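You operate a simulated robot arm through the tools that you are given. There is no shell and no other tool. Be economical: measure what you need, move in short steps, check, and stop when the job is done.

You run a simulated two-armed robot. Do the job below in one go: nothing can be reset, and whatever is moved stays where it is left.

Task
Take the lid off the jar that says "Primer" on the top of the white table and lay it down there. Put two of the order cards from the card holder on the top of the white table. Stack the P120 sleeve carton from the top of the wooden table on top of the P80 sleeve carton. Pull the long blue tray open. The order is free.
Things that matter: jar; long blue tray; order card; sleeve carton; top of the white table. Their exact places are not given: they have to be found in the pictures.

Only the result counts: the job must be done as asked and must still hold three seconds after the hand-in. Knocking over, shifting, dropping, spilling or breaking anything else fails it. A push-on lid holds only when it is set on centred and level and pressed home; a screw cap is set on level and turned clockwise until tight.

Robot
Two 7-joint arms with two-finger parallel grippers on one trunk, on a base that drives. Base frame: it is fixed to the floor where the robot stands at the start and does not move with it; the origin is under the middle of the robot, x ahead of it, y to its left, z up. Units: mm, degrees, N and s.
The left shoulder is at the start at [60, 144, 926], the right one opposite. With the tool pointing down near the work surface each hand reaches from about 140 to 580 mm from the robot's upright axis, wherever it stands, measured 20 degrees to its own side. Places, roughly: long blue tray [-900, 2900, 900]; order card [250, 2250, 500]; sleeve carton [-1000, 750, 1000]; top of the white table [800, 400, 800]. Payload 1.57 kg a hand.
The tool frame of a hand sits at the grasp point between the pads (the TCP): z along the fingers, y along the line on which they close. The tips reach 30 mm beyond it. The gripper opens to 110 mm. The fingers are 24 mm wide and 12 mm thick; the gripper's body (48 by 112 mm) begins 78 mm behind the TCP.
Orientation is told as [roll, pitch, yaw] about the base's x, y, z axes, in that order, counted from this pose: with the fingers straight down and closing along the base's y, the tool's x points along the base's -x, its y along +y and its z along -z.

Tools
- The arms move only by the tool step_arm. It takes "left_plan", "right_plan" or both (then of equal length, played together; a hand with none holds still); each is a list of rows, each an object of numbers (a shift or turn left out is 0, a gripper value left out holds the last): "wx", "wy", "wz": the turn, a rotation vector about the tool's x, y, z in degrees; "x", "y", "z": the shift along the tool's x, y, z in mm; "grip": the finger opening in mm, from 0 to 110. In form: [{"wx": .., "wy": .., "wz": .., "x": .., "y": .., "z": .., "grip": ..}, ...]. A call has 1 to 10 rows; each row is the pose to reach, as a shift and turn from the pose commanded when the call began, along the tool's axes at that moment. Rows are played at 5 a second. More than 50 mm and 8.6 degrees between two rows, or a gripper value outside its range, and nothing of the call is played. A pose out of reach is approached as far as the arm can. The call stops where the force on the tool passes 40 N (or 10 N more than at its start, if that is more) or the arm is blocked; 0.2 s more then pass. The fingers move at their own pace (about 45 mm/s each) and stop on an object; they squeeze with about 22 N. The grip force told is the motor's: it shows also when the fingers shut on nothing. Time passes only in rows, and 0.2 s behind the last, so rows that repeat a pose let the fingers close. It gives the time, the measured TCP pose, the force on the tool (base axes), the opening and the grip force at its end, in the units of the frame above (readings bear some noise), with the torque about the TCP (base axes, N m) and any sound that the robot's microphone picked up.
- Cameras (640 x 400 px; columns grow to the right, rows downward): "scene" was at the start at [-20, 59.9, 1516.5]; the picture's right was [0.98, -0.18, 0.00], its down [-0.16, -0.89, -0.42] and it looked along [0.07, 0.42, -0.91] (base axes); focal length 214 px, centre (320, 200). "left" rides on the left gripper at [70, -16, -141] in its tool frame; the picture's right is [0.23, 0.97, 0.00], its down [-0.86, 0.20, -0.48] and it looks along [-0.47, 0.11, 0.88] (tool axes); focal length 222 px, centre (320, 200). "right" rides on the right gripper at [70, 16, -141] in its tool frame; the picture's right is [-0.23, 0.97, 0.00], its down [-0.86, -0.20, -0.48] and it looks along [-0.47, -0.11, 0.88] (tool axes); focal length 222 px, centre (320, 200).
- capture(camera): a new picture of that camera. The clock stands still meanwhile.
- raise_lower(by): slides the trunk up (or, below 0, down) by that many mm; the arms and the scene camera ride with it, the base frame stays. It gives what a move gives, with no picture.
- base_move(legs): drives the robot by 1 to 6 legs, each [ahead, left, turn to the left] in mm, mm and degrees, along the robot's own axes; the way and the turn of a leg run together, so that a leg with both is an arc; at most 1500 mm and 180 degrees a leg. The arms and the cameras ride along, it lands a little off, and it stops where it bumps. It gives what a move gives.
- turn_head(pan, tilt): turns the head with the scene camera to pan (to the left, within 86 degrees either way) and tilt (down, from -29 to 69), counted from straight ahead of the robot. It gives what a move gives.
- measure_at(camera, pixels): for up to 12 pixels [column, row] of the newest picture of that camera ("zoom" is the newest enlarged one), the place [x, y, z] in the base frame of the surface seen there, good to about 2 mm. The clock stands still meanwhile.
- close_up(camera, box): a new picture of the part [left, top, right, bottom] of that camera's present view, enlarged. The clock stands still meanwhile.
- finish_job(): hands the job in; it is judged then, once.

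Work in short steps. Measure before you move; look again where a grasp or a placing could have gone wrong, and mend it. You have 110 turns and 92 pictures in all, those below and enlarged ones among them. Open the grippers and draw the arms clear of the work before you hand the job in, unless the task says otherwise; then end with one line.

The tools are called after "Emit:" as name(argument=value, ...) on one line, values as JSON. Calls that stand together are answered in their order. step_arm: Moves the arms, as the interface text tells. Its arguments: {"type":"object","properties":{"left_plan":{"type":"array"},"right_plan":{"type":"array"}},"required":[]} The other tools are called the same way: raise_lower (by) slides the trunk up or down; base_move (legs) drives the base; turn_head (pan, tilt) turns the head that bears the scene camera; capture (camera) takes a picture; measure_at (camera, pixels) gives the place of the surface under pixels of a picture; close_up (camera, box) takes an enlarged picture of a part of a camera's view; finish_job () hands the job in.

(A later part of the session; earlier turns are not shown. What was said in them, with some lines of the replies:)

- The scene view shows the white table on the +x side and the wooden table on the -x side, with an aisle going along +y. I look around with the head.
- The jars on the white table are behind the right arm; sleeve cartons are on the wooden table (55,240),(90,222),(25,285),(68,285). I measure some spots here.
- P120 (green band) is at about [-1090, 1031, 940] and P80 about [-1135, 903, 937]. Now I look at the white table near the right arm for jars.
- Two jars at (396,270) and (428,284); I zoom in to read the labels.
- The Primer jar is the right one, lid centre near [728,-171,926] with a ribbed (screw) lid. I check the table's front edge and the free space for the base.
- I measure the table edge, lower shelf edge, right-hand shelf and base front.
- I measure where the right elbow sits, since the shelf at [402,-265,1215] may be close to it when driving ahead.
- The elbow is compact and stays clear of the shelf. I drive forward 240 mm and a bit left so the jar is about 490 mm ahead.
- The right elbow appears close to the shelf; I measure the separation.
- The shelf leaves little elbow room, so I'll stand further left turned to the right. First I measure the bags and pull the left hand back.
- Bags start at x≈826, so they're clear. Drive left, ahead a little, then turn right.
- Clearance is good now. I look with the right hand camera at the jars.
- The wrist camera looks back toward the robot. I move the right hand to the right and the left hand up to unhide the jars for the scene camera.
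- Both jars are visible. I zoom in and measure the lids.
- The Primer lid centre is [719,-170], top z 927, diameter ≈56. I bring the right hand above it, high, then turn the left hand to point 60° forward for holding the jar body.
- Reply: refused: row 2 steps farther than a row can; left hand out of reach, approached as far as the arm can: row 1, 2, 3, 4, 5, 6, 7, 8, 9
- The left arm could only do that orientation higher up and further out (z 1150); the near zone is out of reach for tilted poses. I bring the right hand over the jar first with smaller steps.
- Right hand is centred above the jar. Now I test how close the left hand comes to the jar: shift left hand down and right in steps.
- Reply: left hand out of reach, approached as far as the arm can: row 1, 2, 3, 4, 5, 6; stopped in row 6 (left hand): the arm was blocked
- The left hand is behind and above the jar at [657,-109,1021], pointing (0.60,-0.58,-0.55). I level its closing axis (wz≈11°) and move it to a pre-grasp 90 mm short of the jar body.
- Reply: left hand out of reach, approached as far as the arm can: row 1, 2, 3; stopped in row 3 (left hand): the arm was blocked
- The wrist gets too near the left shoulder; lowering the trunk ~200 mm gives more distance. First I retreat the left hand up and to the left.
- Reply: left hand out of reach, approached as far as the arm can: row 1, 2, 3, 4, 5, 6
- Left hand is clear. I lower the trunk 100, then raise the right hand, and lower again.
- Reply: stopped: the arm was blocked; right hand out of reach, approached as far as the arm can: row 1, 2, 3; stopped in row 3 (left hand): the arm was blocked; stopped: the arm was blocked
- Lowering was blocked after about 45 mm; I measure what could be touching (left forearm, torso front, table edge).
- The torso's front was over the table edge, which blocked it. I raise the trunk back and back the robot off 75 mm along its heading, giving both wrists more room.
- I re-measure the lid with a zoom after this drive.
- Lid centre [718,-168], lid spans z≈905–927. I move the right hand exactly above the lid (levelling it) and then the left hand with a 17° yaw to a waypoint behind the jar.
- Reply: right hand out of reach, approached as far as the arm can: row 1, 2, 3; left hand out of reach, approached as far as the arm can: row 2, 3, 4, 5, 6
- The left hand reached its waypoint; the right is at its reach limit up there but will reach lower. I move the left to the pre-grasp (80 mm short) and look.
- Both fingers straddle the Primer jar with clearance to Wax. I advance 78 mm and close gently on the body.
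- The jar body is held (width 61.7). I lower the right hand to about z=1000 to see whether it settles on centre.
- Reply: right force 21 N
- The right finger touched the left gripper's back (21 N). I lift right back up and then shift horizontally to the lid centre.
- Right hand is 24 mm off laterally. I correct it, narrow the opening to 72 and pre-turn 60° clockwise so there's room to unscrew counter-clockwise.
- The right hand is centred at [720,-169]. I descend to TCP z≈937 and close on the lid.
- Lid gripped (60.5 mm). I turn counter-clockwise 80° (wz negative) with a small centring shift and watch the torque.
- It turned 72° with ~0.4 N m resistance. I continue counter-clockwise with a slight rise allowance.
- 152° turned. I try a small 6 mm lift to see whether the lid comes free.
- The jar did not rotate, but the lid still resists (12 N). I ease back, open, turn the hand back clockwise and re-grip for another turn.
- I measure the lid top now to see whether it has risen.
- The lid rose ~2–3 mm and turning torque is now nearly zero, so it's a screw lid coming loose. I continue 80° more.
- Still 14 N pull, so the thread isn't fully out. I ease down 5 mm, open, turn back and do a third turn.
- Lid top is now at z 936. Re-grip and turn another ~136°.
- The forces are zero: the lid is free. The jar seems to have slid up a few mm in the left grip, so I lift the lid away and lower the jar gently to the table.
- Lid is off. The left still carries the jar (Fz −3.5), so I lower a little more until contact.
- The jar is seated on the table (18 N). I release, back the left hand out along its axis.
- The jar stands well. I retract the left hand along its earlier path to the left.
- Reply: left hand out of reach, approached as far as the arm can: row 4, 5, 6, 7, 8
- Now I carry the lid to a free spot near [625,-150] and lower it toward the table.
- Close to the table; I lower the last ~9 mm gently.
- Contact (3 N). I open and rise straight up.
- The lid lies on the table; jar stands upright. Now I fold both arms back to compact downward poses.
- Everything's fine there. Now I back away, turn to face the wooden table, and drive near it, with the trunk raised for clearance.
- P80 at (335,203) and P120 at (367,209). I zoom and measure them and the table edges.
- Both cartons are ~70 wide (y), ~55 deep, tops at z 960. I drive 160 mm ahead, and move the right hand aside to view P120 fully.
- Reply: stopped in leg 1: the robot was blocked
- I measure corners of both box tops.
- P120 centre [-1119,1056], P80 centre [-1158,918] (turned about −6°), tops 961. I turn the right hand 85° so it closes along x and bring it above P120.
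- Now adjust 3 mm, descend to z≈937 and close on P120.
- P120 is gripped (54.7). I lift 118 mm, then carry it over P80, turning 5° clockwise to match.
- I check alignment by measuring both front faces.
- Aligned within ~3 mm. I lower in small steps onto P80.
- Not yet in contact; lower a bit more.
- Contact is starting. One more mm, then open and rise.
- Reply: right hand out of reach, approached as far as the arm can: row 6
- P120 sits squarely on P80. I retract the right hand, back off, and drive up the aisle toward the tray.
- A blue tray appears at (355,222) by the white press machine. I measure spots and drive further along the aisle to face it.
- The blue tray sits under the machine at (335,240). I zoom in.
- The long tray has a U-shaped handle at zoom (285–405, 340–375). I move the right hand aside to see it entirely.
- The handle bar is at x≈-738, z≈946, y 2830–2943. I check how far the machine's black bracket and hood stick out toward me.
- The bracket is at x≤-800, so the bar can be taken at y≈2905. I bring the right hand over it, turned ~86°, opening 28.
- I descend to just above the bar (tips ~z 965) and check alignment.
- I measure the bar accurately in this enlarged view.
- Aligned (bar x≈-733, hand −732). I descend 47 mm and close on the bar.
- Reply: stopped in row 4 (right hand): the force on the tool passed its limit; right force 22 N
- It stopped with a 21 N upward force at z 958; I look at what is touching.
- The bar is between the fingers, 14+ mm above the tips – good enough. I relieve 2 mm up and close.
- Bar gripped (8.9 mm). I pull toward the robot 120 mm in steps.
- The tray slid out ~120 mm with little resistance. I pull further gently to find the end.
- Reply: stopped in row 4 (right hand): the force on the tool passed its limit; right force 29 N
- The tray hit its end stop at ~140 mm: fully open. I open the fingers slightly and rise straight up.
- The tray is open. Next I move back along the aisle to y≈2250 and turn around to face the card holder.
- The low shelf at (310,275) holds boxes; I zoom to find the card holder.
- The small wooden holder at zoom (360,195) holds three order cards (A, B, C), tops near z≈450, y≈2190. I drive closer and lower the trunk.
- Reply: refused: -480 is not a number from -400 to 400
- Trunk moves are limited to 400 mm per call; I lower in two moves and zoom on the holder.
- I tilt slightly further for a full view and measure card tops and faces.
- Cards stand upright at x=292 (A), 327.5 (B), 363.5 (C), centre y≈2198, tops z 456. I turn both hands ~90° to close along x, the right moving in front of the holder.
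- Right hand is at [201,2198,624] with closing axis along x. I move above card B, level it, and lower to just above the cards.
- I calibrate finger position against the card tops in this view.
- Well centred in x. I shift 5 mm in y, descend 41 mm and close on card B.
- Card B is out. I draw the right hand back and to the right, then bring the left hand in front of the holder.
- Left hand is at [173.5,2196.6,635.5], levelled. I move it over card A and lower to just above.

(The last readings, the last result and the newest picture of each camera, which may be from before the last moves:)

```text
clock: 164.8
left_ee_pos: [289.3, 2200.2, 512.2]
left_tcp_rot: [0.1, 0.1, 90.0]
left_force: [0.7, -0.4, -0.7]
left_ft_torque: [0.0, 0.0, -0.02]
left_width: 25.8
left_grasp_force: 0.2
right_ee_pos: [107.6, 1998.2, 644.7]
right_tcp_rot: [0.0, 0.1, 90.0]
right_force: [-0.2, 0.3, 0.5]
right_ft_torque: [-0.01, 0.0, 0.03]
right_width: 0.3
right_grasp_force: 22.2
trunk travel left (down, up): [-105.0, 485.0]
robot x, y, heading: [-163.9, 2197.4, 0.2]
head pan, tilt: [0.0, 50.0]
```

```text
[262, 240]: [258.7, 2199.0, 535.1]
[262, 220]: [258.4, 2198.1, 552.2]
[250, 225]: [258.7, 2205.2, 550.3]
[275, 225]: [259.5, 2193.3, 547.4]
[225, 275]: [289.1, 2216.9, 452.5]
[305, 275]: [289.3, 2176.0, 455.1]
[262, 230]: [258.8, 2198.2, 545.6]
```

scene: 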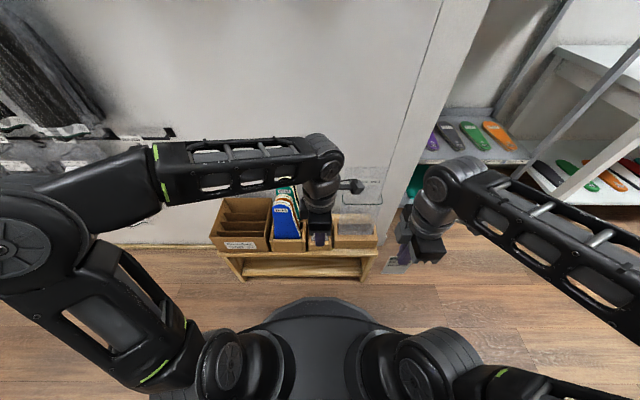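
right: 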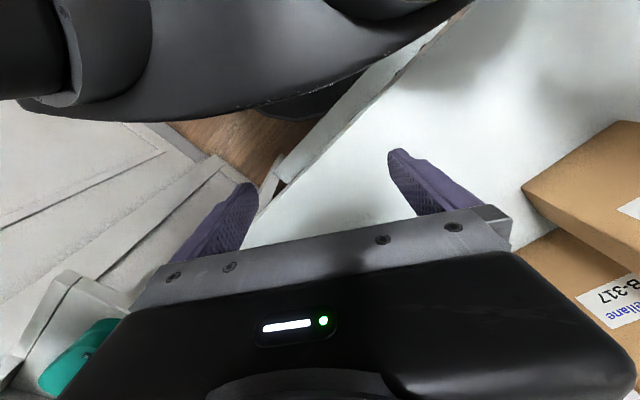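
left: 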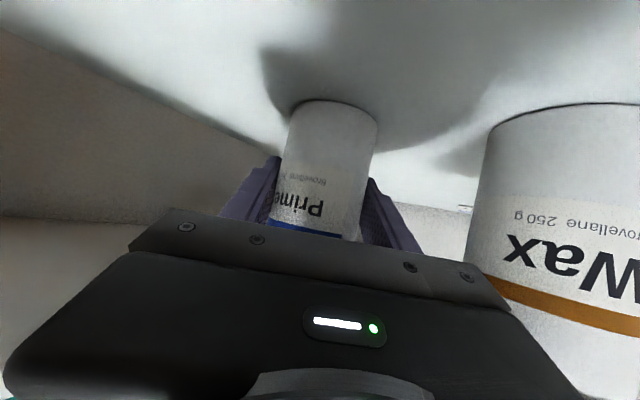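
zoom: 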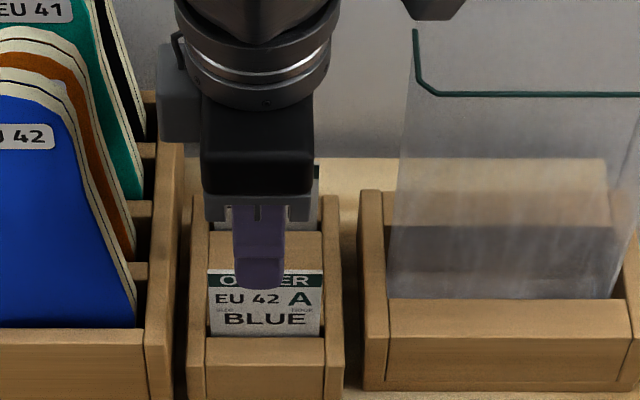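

The hand is ~4 mm short in x; I shift it, descend 48 mm, close on card A and lift.

Emit:
step_arm(left_plan=[{"y": -4, "z": 16}, {"y": -4, "z": 32}, {"y": -4, "z": 48}, {"y": -4, "z": 48, "grip": 0}, {"y": -4, "z": 48, "grip": 0}])

Emit:
step_arm(left_plan=[{"z": -30}, {"z": -70}, {"z": -115}, {"z": -160}, {"z": -175}])

Emit:
close_up(camera="scene", box=[260, 170, 388, 250])

```text
clock: 165.9
left_ee_pos: [293.7, 2202.4, 461.6]
left_tcp_rot: [0.1, 0.0, 90.0]
left_force: [-0.3, 0.5, 0.3]
left_ft_torque: [0.0, 0.01, 0.01]
left_width: 1.4
left_grasp_force: 16.5
right_ee_pos: [108.3, 1996.4, 644.9]
right_tcp_rot: [0.0, 0.1, 89.9]
right_force: [-0.1, -0.1, -0.6]
right_ft_torque: [-0.02, 0.01, 0.0]
right_width: 0.9
right_grasp_force: 21.5
trunk travel left (down, up): [-105.0, 485.0]
robot x, y, heading: [-168.1, 2195.3, 0.3]
head pan, tilt: [0.0, 50.0]
```

```text
clock: 167.2
left_ee_pos: [291.0, 2201.4, 635.4]
left_tcp_rot: [0.2, 0.1, 90.0]
left_force: [0.3, 0.7, -0.5]
left_ft_torque: [0.02, 0.03, -0.02]
left_width: 0.6
left_grasp_force: 21.5
right_ee_pos: [109.6, 1996.6, 643.8]
right_tcp_rot: [0.0, 0.2, 90.0]
right_force: [0.0, 0.7, -0.6]
right_ft_torque: [0.02, -0.02, 0.0]
right_width: 0.9
right_grasp_force: 22.7
trunk travel left (down, up): [-105.0, 485.0]
robot x, y, heading: [-166.0, 2197.3, 0.1]
head pan, tilt: [0.0, 50.0]
```

```text
5.00 times, centred on (324, 210) of scene
```

zoom: 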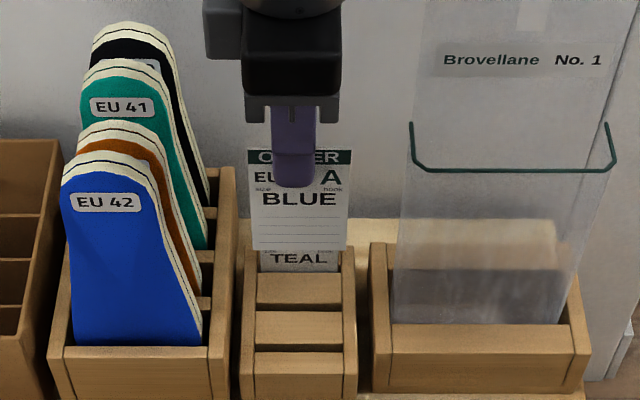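

Both cards are held. I pull the left hand back, drive clear along the aisle to the white table, then raise the trunk.

Emit:
step_arm(left_plan=[{"y": 45}, {"y": 90}, {"y": 135}, {"y": 180, "x": -10}, {"y": 200, "x": -50}, {"y": 200, "x": -95}, {"y": 200, "x": -140}, {"y": 200, "x": -180}])

Emit:
base_move(legs=[[-60, 0, 0], [0, -1000, 0], [0, -1050, 0]])

Emit:
raise_lower(by=300)

Emit:
raise_lower(by=130)

Emit:
turn_head(pan=0, tilt=45)

Emit:
capture(camera="scene")

```text
clock: 168.9
left_ee_pos: [88.7, 2381.7, 636.2]
left_tcp_rot: [0.0, 0.1, 90.0]
left_force: [0.0, -0.2, 0.1]
left_ft_torque: [0.0, -0.01, 0.03]
left_width: 0.8
left_grasp_force: 21.7
right_ee_pos: [107.9, 1995.9, 644.9]
right_tcp_rot: [0.0, 0.1, 90.0]
right_force: [-0.1, -0.2, 0.1]
right_ft_torque: [-0.01, -0.01, 0.0]
right_width: 0.7
right_grasp_force: 22.0
trunk travel left (down, up): [-105.0, 485.0]
robot x, y, heading: [-165.8, 2200.4, 0.2]
head pan, tilt: [0.0, 50.0]
```

```text
clock: 179.8
left_ee_pos: [18.1, 313.8, 636.6]
left_tcp_rot: [0.1, 0.0, 88.2]
left_force: [0.3, -0.1, 0.0]
left_ft_torque: [-0.03, -0.02, 0.01]
left_width: 1.0
left_grasp_force: 21.7
right_ee_pos: [24.6, -70.9, 644.6]
right_tcp_rot: [0.0, 0.1, 88.1]
right_force: [0.1, -1.2, 0.1]
right_ft_torque: [0.01, 0.01, 0.02]
right_width: 0.8
right_grasp_force: 21.9
trunk travel left (down, up): [-105.0, 485.0]
robot x, y, heading: [-242.9, 135.2, -1.7]
head pan, tilt: [0.0, 50.0]
```

```text
clock: 182.8
left_ee_pos: [18.1, 312.5, 935.5]
left_tcp_rot: [0.0, 0.1, 88.2]
left_force: [-0.9, -0.4, 0.6]
left_ft_torque: [-0.03, -0.04, 0.02]
left_width: 0.5
left_grasp_force: 21.6
right_ee_pos: [23.7, -71.9, 945.8]
right_tcp_rot: [0.0, 0.1, 88.2]
right_force: [-0.8, -0.7, 0.2]
right_ft_torque: [0.01, 0.04, 0.0]
right_width: 0.8
right_grasp_force: 21.8
trunk travel left (down, up): [-405.0, 185.0]
robot x, y, heading: [-240.7, 131.2, -1.6]
head pan, tilt: [0.0, 50.0]
```

```text
clock: 184.3
left_ee_pos: [17.1, 312.2, 1066.3]
left_tcp_rot: [0.2, 0.0, 88.2]
left_force: [-0.4, -1.0, 1.0]
left_ft_torque: [0.02, 0.02, 0.02]
left_width: 0.7
left_grasp_force: 21.3
right_ee_pos: [23.5, -71.4, 1074.4]
right_tcp_rot: [0.0, 0.1, 88.2]
right_force: [0.6, 0.2, 0.1]
right_ft_torque: [0.02, -0.01, 0.01]
right_width: 0.8
right_grasp_force: 22.4
trunk travel left (down, up): [-535.0, 55.0]
robot x, y, heading: [-244.0, 139.3, -1.9]
head pan, tilt: [0.0, 50.0]
```

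```text
clock: 185.0
left_ee_pos: [18.3, 312.7, 1066.0]
left_tcp_rot: [0.0, 0.1, 88.2]
left_force: [-0.1, 0.2, 0.2]
left_ft_torque: [-0.02, 0.01, -0.01]
left_width: 0.8
left_grasp_force: 22.5
right_ee_pos: [23.9, -71.5, 1075.2]
right_tcp_rot: [0.0, 0.0, 88.3]
right_force: [0.2, -0.5, -0.6]
right_ft_torque: [-0.02, -0.01, 0.0]
right_width: 0.5
right_grasp_force: 22.4
trunk travel left (down, up): [-535.0, 55.0]
robot x, y, heading: [-239.2, 136.0, -1.7]
head pan, tilt: [0.0, 45.0]
```

```text
20 pictures are left
```

scene: 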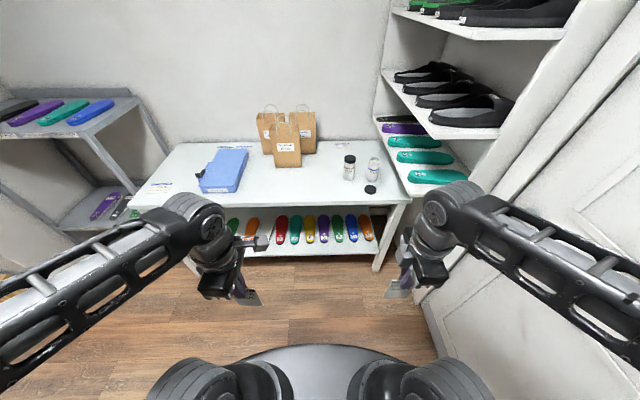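

Both cards still held; the white table is ahead. I drive 480 mm forward.

Emit:
base_move(legs=[[480, 14, 1.7]])

Emit:
capture(camera="scene")

Emit:
measure_at(camera="scene", pixels=[[345, 210], [300, 230], [250, 220], [330, 200], [390, 213], [400, 235], [262, 300], [420, 300]])

```text
clock: 187.9
left_ee_pos: [509.7, 328.1, 1066.7]
left_tcp_rot: [0.2, 0.1, 89.9]
left_force: [-0.4, 0.2, 0.0]
left_ft_torque: [0.0, 0.03, 0.01]
left_width: 0.6
left_grasp_force: 22.1
right_ee_pos: [527.1, -55.0, 1074.7]
right_tcp_rot: [0.0, 0.1, 90.0]
right_force: [0.6, 0.5, -0.3]
right_ft_torque: [-0.01, 0.05, 0.0]
right_width: 0.8
right_grasp_force: 21.9
trunk travel left (down, up): [-535.0, 55.0]
robot x, y, heading: [252.2, 144.9, 0.4]
head pan, tilt: [0.0, 45.0]
```

```text
19 pictures are left
```

scene: 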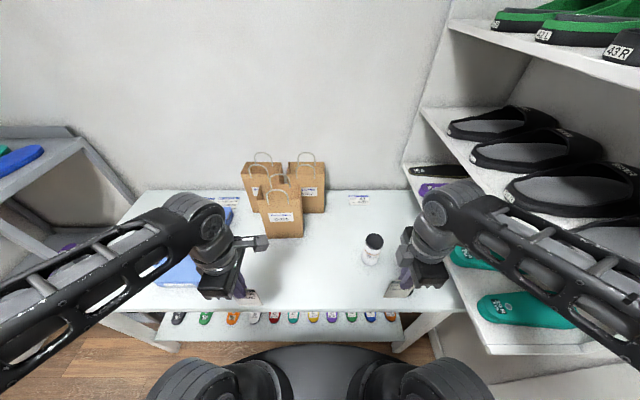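

```text
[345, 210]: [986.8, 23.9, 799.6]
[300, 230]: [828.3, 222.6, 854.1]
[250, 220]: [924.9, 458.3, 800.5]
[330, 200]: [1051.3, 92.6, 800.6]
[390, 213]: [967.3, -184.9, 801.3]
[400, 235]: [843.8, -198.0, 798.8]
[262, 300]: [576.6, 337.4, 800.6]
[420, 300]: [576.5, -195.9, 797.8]
```

I move both hands over free table area: right to about [690,40], left to [690,210].

Emit:
step_arm(right_plan=[{"x": -16, "y": -27, "z": 10}, {"x": -32, "y": -54, "z": 20}, {"x": -48, "y": -82, "z": 30}, {"x": -63, "y": -109, "z": 40}, {"x": -79, "y": -136, "z": 50}, {"x": -95, "y": -163, "z": 60}], left_plan=[{"x": 20, "y": -30, "z": 9}, {"x": 39, "y": -60, "z": 18}, {"x": 59, "y": -90, "z": 26}, {"x": 79, "y": -120, "z": 35}, {"x": 98, "y": -150, "z": 44}, {"x": 118, "y": -180, "z": 52}])

Emit:
close_up(camera="scene", box=[208, 160, 432, 300])

```text
clock: 189.3
left_ee_pos: [690.8, 207.3, 1014.5]
left_tcp_rot: [0.1, 0.2, 89.8]
left_force: [0.1, -1.6, -0.6]
left_ft_torque: [-0.03, 0.07, 0.01]
left_width: 0.9
left_grasp_force: 21.6
right_ee_pos: [691.5, 35.4, 1014.7]
right_tcp_rot: [0.0, 0.1, 89.9]
right_force: [0.1, -0.1, -0.7]
right_ft_torque: [0.02, 0.03, 0.03]
right_width: 0.5
right_grasp_force: 22.1
trunk travel left (down, up): [-535.0, 55.0]
robot x, y, heading: [255.7, 147.4, -0.1]
head pan, tilt: [0.0, 45.0]
```

```text
2.86 times, centred on (320, 230) of scene
```

zoom: 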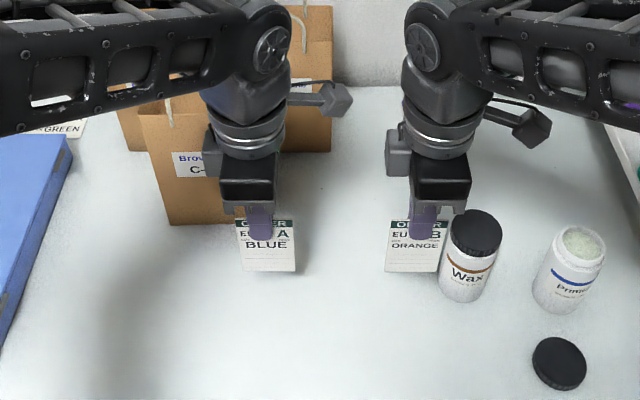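

I measure the card bottom edges for the lowering distance.

Emit:
measure_at(camera="zoom", pixels=[[268, 267], [250, 266], [412, 267], [395, 267], [268, 225], [430, 225]])

```text
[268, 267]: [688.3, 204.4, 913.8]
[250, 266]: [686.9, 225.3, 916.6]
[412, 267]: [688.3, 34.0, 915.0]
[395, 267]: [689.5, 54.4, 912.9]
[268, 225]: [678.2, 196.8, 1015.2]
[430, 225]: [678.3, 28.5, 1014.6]
```

Card bottoms are at z≈911; I lower both hands 106 mm.

Emit:
step_arm(right_plan=[{"x": -15, "z": 35}, {"x": -15, "z": 70}, {"x": -15, "z": 95}, {"x": -15, "z": 106}], left_plan=[{"z": 35}, {"z": 70}, {"z": 95}, {"z": 106}])

Emit:
close_up(camera="scene", box=[240, 220, 400, 320])

Emit:
measure_at(camera="zoom", pixels=[[190, 170], [190, 180], [190, 190], [390, 170], [390, 180], [390, 190]])

```text
clock: 190.3
left_ee_pos: [687.8, 208.5, 908.9]
left_tcp_rot: [-0.1, 0.1, 89.8]
left_force: [0.1, 0.0, 6.6]
left_ft_torque: [0.01, -0.05, 0.0]
left_width: 0.8
left_grasp_force: 21.8
right_ee_pos: [688.9, 51.2, 911.7]
right_tcp_rot: [-0.3, 0.2, 89.8]
right_force: [0.1, -2.3, 14.6]
right_ft_torque: [-0.21, 0.03, 0.01]
right_width: 0.9
right_grasp_force: 21.9
trunk travel left (down, up): [-535.0, 55.0]
robot x, y, heading: [254.8, 145.3, 0.1]
head pan, tilt: [0.0, 45.0]
```

```text
4.00 times, centred on (320, 270) of scene
```

zoom: 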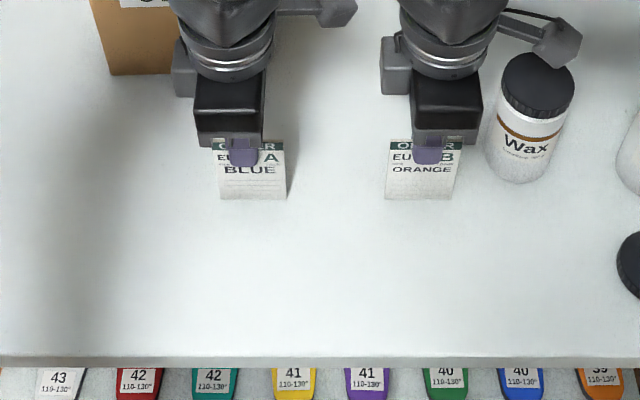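

```text
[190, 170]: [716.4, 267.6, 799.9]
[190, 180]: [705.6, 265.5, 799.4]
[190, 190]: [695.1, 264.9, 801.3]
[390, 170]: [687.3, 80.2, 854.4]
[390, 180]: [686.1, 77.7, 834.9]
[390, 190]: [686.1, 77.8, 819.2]
```

Both cards touch the table. I lift slightly, tilt both hands 20° (tops toward the robot, bottom edges forward), and set the edges down again so the cards will fall the safe way.

Emit:
step_arm(right_plan=[{"z": -7}, {"z": -7, "wx": 7}, {"z": -6, "wx": 14}, {"z": -3, "wx": 20}, {"z": 1, "wx": 20}, {"z": 4, "wx": 20}], left_plan=[{"z": -7}, {"z": -7, "wx": 7}, {"z": -6, "wx": 14}, {"z": -3, "wx": 20}, {"z": 1, "wx": 20}, {"z": 5, "wx": 20}])

Emit:
close_up(camera="scene", box=[240, 220, 400, 320])

```text
clock: 191.7
left_ee_pos: [686.2, 209.3, 903.9]
left_tcp_rot: [-20.0, 0.1, 89.9]
left_force: [0.0, 0.1, 1.6]
left_ft_torque: [-0.04, -0.05, 0.01]
left_width: 0.9
left_grasp_force: 21.9
right_ee_pos: [690.2, 53.0, 906.2]
right_tcp_rot: [-20.0, 0.1, 89.9]
right_force: [-0.8, 0.3, 4.9]
right_ft_torque: [0.02, -0.04, 0.0]
right_width: 0.8
right_grasp_force: 21.8
trunk travel left (down, up): [-535.0, 55.0]
robot x, y, heading: [255.1, 143.6, 0.0]
head pan, tilt: [0.0, 45.0]
```

```text
4.00 times, centred on (320, 270) of scene
```

zoom: 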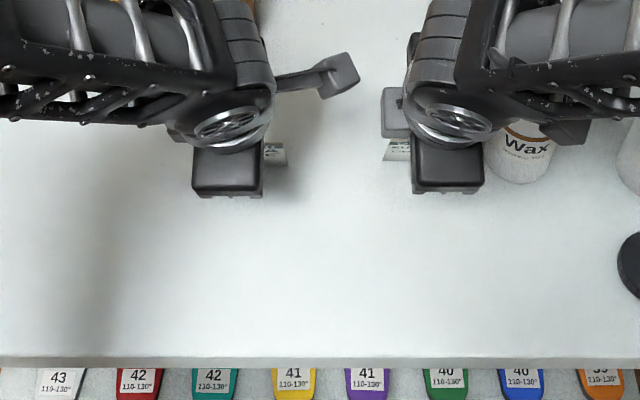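

Tilted as planned with light contact. I open both grippers and withdraw back along the tool axis.

Emit:
step_arm(right_plan=[{"grip": 24}, {"grip": 24}, {"z": -20}, {"z": -45}, {"z": -75}, {"z": -110}, {"z": -150}], left_plan=[{"grip": 24}, {"grip": 24}, {"z": -20}, {"z": -45}, {"z": -75}, {"z": -110}, {"z": -150}])

Emit:
capture(camera="scene")

```text
clock: 193.3
left_ee_pos: [635.7, 212.0, 1043.5]
left_tcp_rot: [-20.0, 0.1, 89.9]
left_force: [0.0, 0.1, 0.8]
left_ft_torque: [0.03, -0.03, 0.01]
left_width: 24.0
left_grasp_force: 0.1
right_ee_pos: [634.2, 51.6, 1044.6]
right_tcp_rot: [-20.1, 0.0, 89.9]
right_force: [-0.7, 0.3, -0.9]
right_ft_torque: [0.03, -0.03, 0.0]
right_width: 24.0
right_grasp_force: 0.1
trunk travel left (down, up): [-535.0, 55.0]
robot x, y, heading: [253.9, 144.2, 0.3]
head pan, tilt: [0.0, 45.0]
```

```text
15 pictures are left
```

scene: 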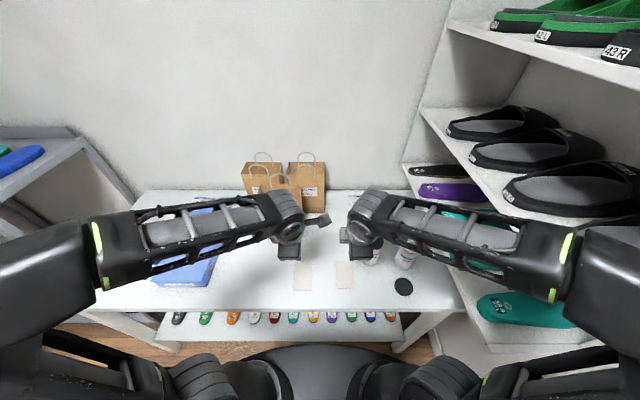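

Both cards lie flat on the table at (303,276) and (345,275). I back the robot off so the arms are clear and check everything.

Emit:
base_move(legs=[[-480, 60, 0]])

Emit:
step_arm(right_plan=[{"wx": -7, "grip": 80}, {"wx": -14}, {"wx": -20}, {"wx": -20}], left_plan=[{"wx": -7, "grip": 80}, {"wx": -14}, {"wx": -20}, {"wx": -20}])

Emit:
close_up(camera="scene", box=[160, 100, 480, 300])

Emit:
turn_head(pan=86, tilt=30)

Emit:
capture(camera="scene")

```text
clock: 196.3
left_ee_pos: [134.5, 271.6, 1043.4]
left_tcp_rot: [-19.9, 0.1, 90.4]
left_force: [-0.4, 0.2, 0.1]
left_ft_torque: [0.0, 0.0, -0.01]
left_width: 24.0
left_grasp_force: 0.1
right_ee_pos: [136.4, 113.3, 1044.4]
right_tcp_rot: [-20.0, 0.0, 90.3]
right_force: [-0.8, 0.1, 0.3]
right_ft_torque: [0.0, 0.05, 0.01]
right_width: 24.0
right_grasp_force: 0.1
trunk travel left (down, up): [-535.0, 55.0]
robot x, y, heading: [-242.0, 205.1, 0.5]
head pan, tilt: [0.0, 45.0]
```

```text
clock: 197.3
left_ee_pos: [134.4, 272.2, 1043.3]
left_tcp_rot: [0.2, 0.2, 90.3]
left_force: [0.2, -0.3, 0.4]
left_ft_torque: [0.02, -0.02, -0.01]
left_width: 79.9
left_grasp_force: 0.1
right_ee_pos: [136.0, 113.0, 1043.4]
right_tcp_rot: [0.1, 0.1, 90.3]
right_force: [0.0, 0.3, -1.0]
right_ft_torque: [-0.01, -0.01, -0.01]
right_width: 79.9
right_grasp_force: 0.1
trunk travel left (down, up): [-535.0, 55.0]
robot x, y, heading: [-247.0, 199.8, 0.6]
head pan, tilt: [0.0, 45.0]
```

```text
2.00 times, centred on (320, 200) of scene
```

zoom: 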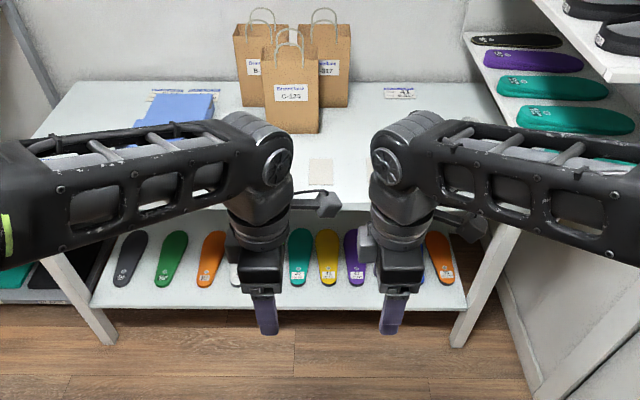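

```text
clock: 198.9
left_ee_pos: [134.5, 271.4, 1042.0]
left_tcp_rot: [0.1, 0.1, 90.3]
left_force: [1.0, -0.2, -0.8]
left_ft_torque: [0.0, -0.06, 0.03]
left_width: 80.1
left_grasp_force: 0.0
right_ee_pos: [138.3, 113.4, 1043.2]
right_tcp_rot: [0.0, 0.1, 90.3]
right_force: [0.1, 0.1, 0.2]
right_ft_torque: [-0.02, 0.01, 0.01]
right_width: 80.0
right_grasp_force: 0.1
trunk travel left (down, up): [-535.0, 55.0]
robot x, y, heading: [-246.7, 199.1, 0.4]
head pan, tilt: [85.9, 30.0]
```

```text
13 pictures are left
```

scene: 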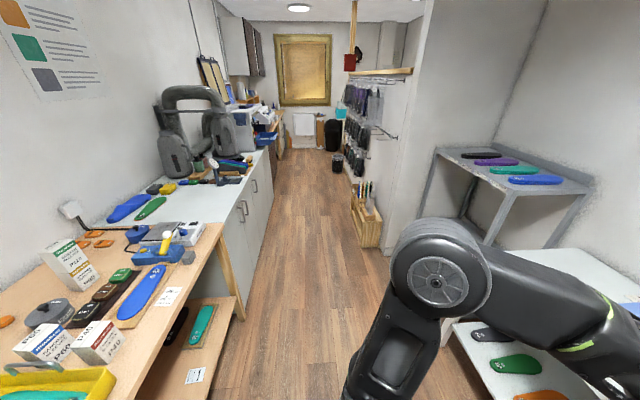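

The stack stands and the tray is still open. One last look at the white table from a shifted spot to confirm cards, lid and jars.

Emit:
base_move(legs=[[0, 350, 0]])

Emit:
turn_head(pan=-32, tilt=32)

Emit:
capture(camera="scene")

```text
clock: 201.2
left_ee_pos: [132.6, 622.0, 1043.0]
left_tcp_rot: [0.2, 0.0, 90.3]
left_force: [0.4, 0.4, 0.4]
left_ft_torque: [-0.02, -0.02, -0.01]
left_width: 80.0
left_grasp_force: 0.0
right_ee_pos: [134.5, 463.2, 1044.7]
right_tcp_rot: [0.0, 0.2, 90.2]
right_force: [-0.2, -0.1, -0.2]
right_ft_torque: [-0.05, 0.0, 0.0]
right_width: 80.0
right_grasp_force: 0.1
trunk travel left (down, up): [-535.0, 55.0]
robot x, y, heading: [-250.6, 550.3, 0.5]
head pan, tilt: [85.9, 30.0]
```

```text
clock: 203.1
left_ee_pos: [132.6, 620.6, 1042.0]
left_tcp_rot: [0.2, 0.1, 90.2]
left_force: [-0.4, 0.3, 0.5]
left_ft_torque: [-0.03, 0.02, -0.01]
left_width: 80.2
left_grasp_force: 0.0
right_ee_pos: [134.3, 462.7, 1043.7]
right_tcp_rot: [0.0, 0.1, 90.3]
right_force: [-0.1, -0.1, 0.2]
right_ft_torque: [0.01, 0.02, 0.02]
right_width: 80.0
right_grasp_force: 0.0
trunk travel left (down, up): [-535.0, 55.0]
robot x, y, heading: [-251.4, 552.3, 0.6]
head pan, tilt: [-32.0, 32.0]
```

```text
12 pictures are left
```

scene: 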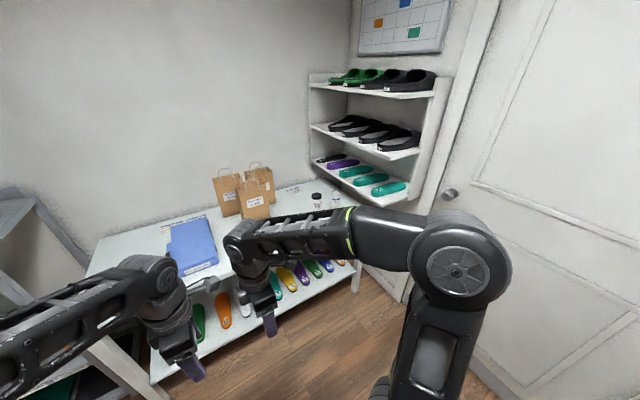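

The jars, bags and blue box on the white table are undisturbed, the cards were last seen lying flat, and the arms are clear. I hand the job in.

Emit:
finish_job()

```text
The job is handed in.
```

I did all four parts and handed the job in; the judging result isn't back yet. The Primer lid is off and lying on the white table. Order cards A and B lie flat there too. The P120 sleeve carton is stacked on P80, and the long blue tray is pulled out to its end stop. In my final pictures the arms hid the lid and one card, so those two rest on earlier views.
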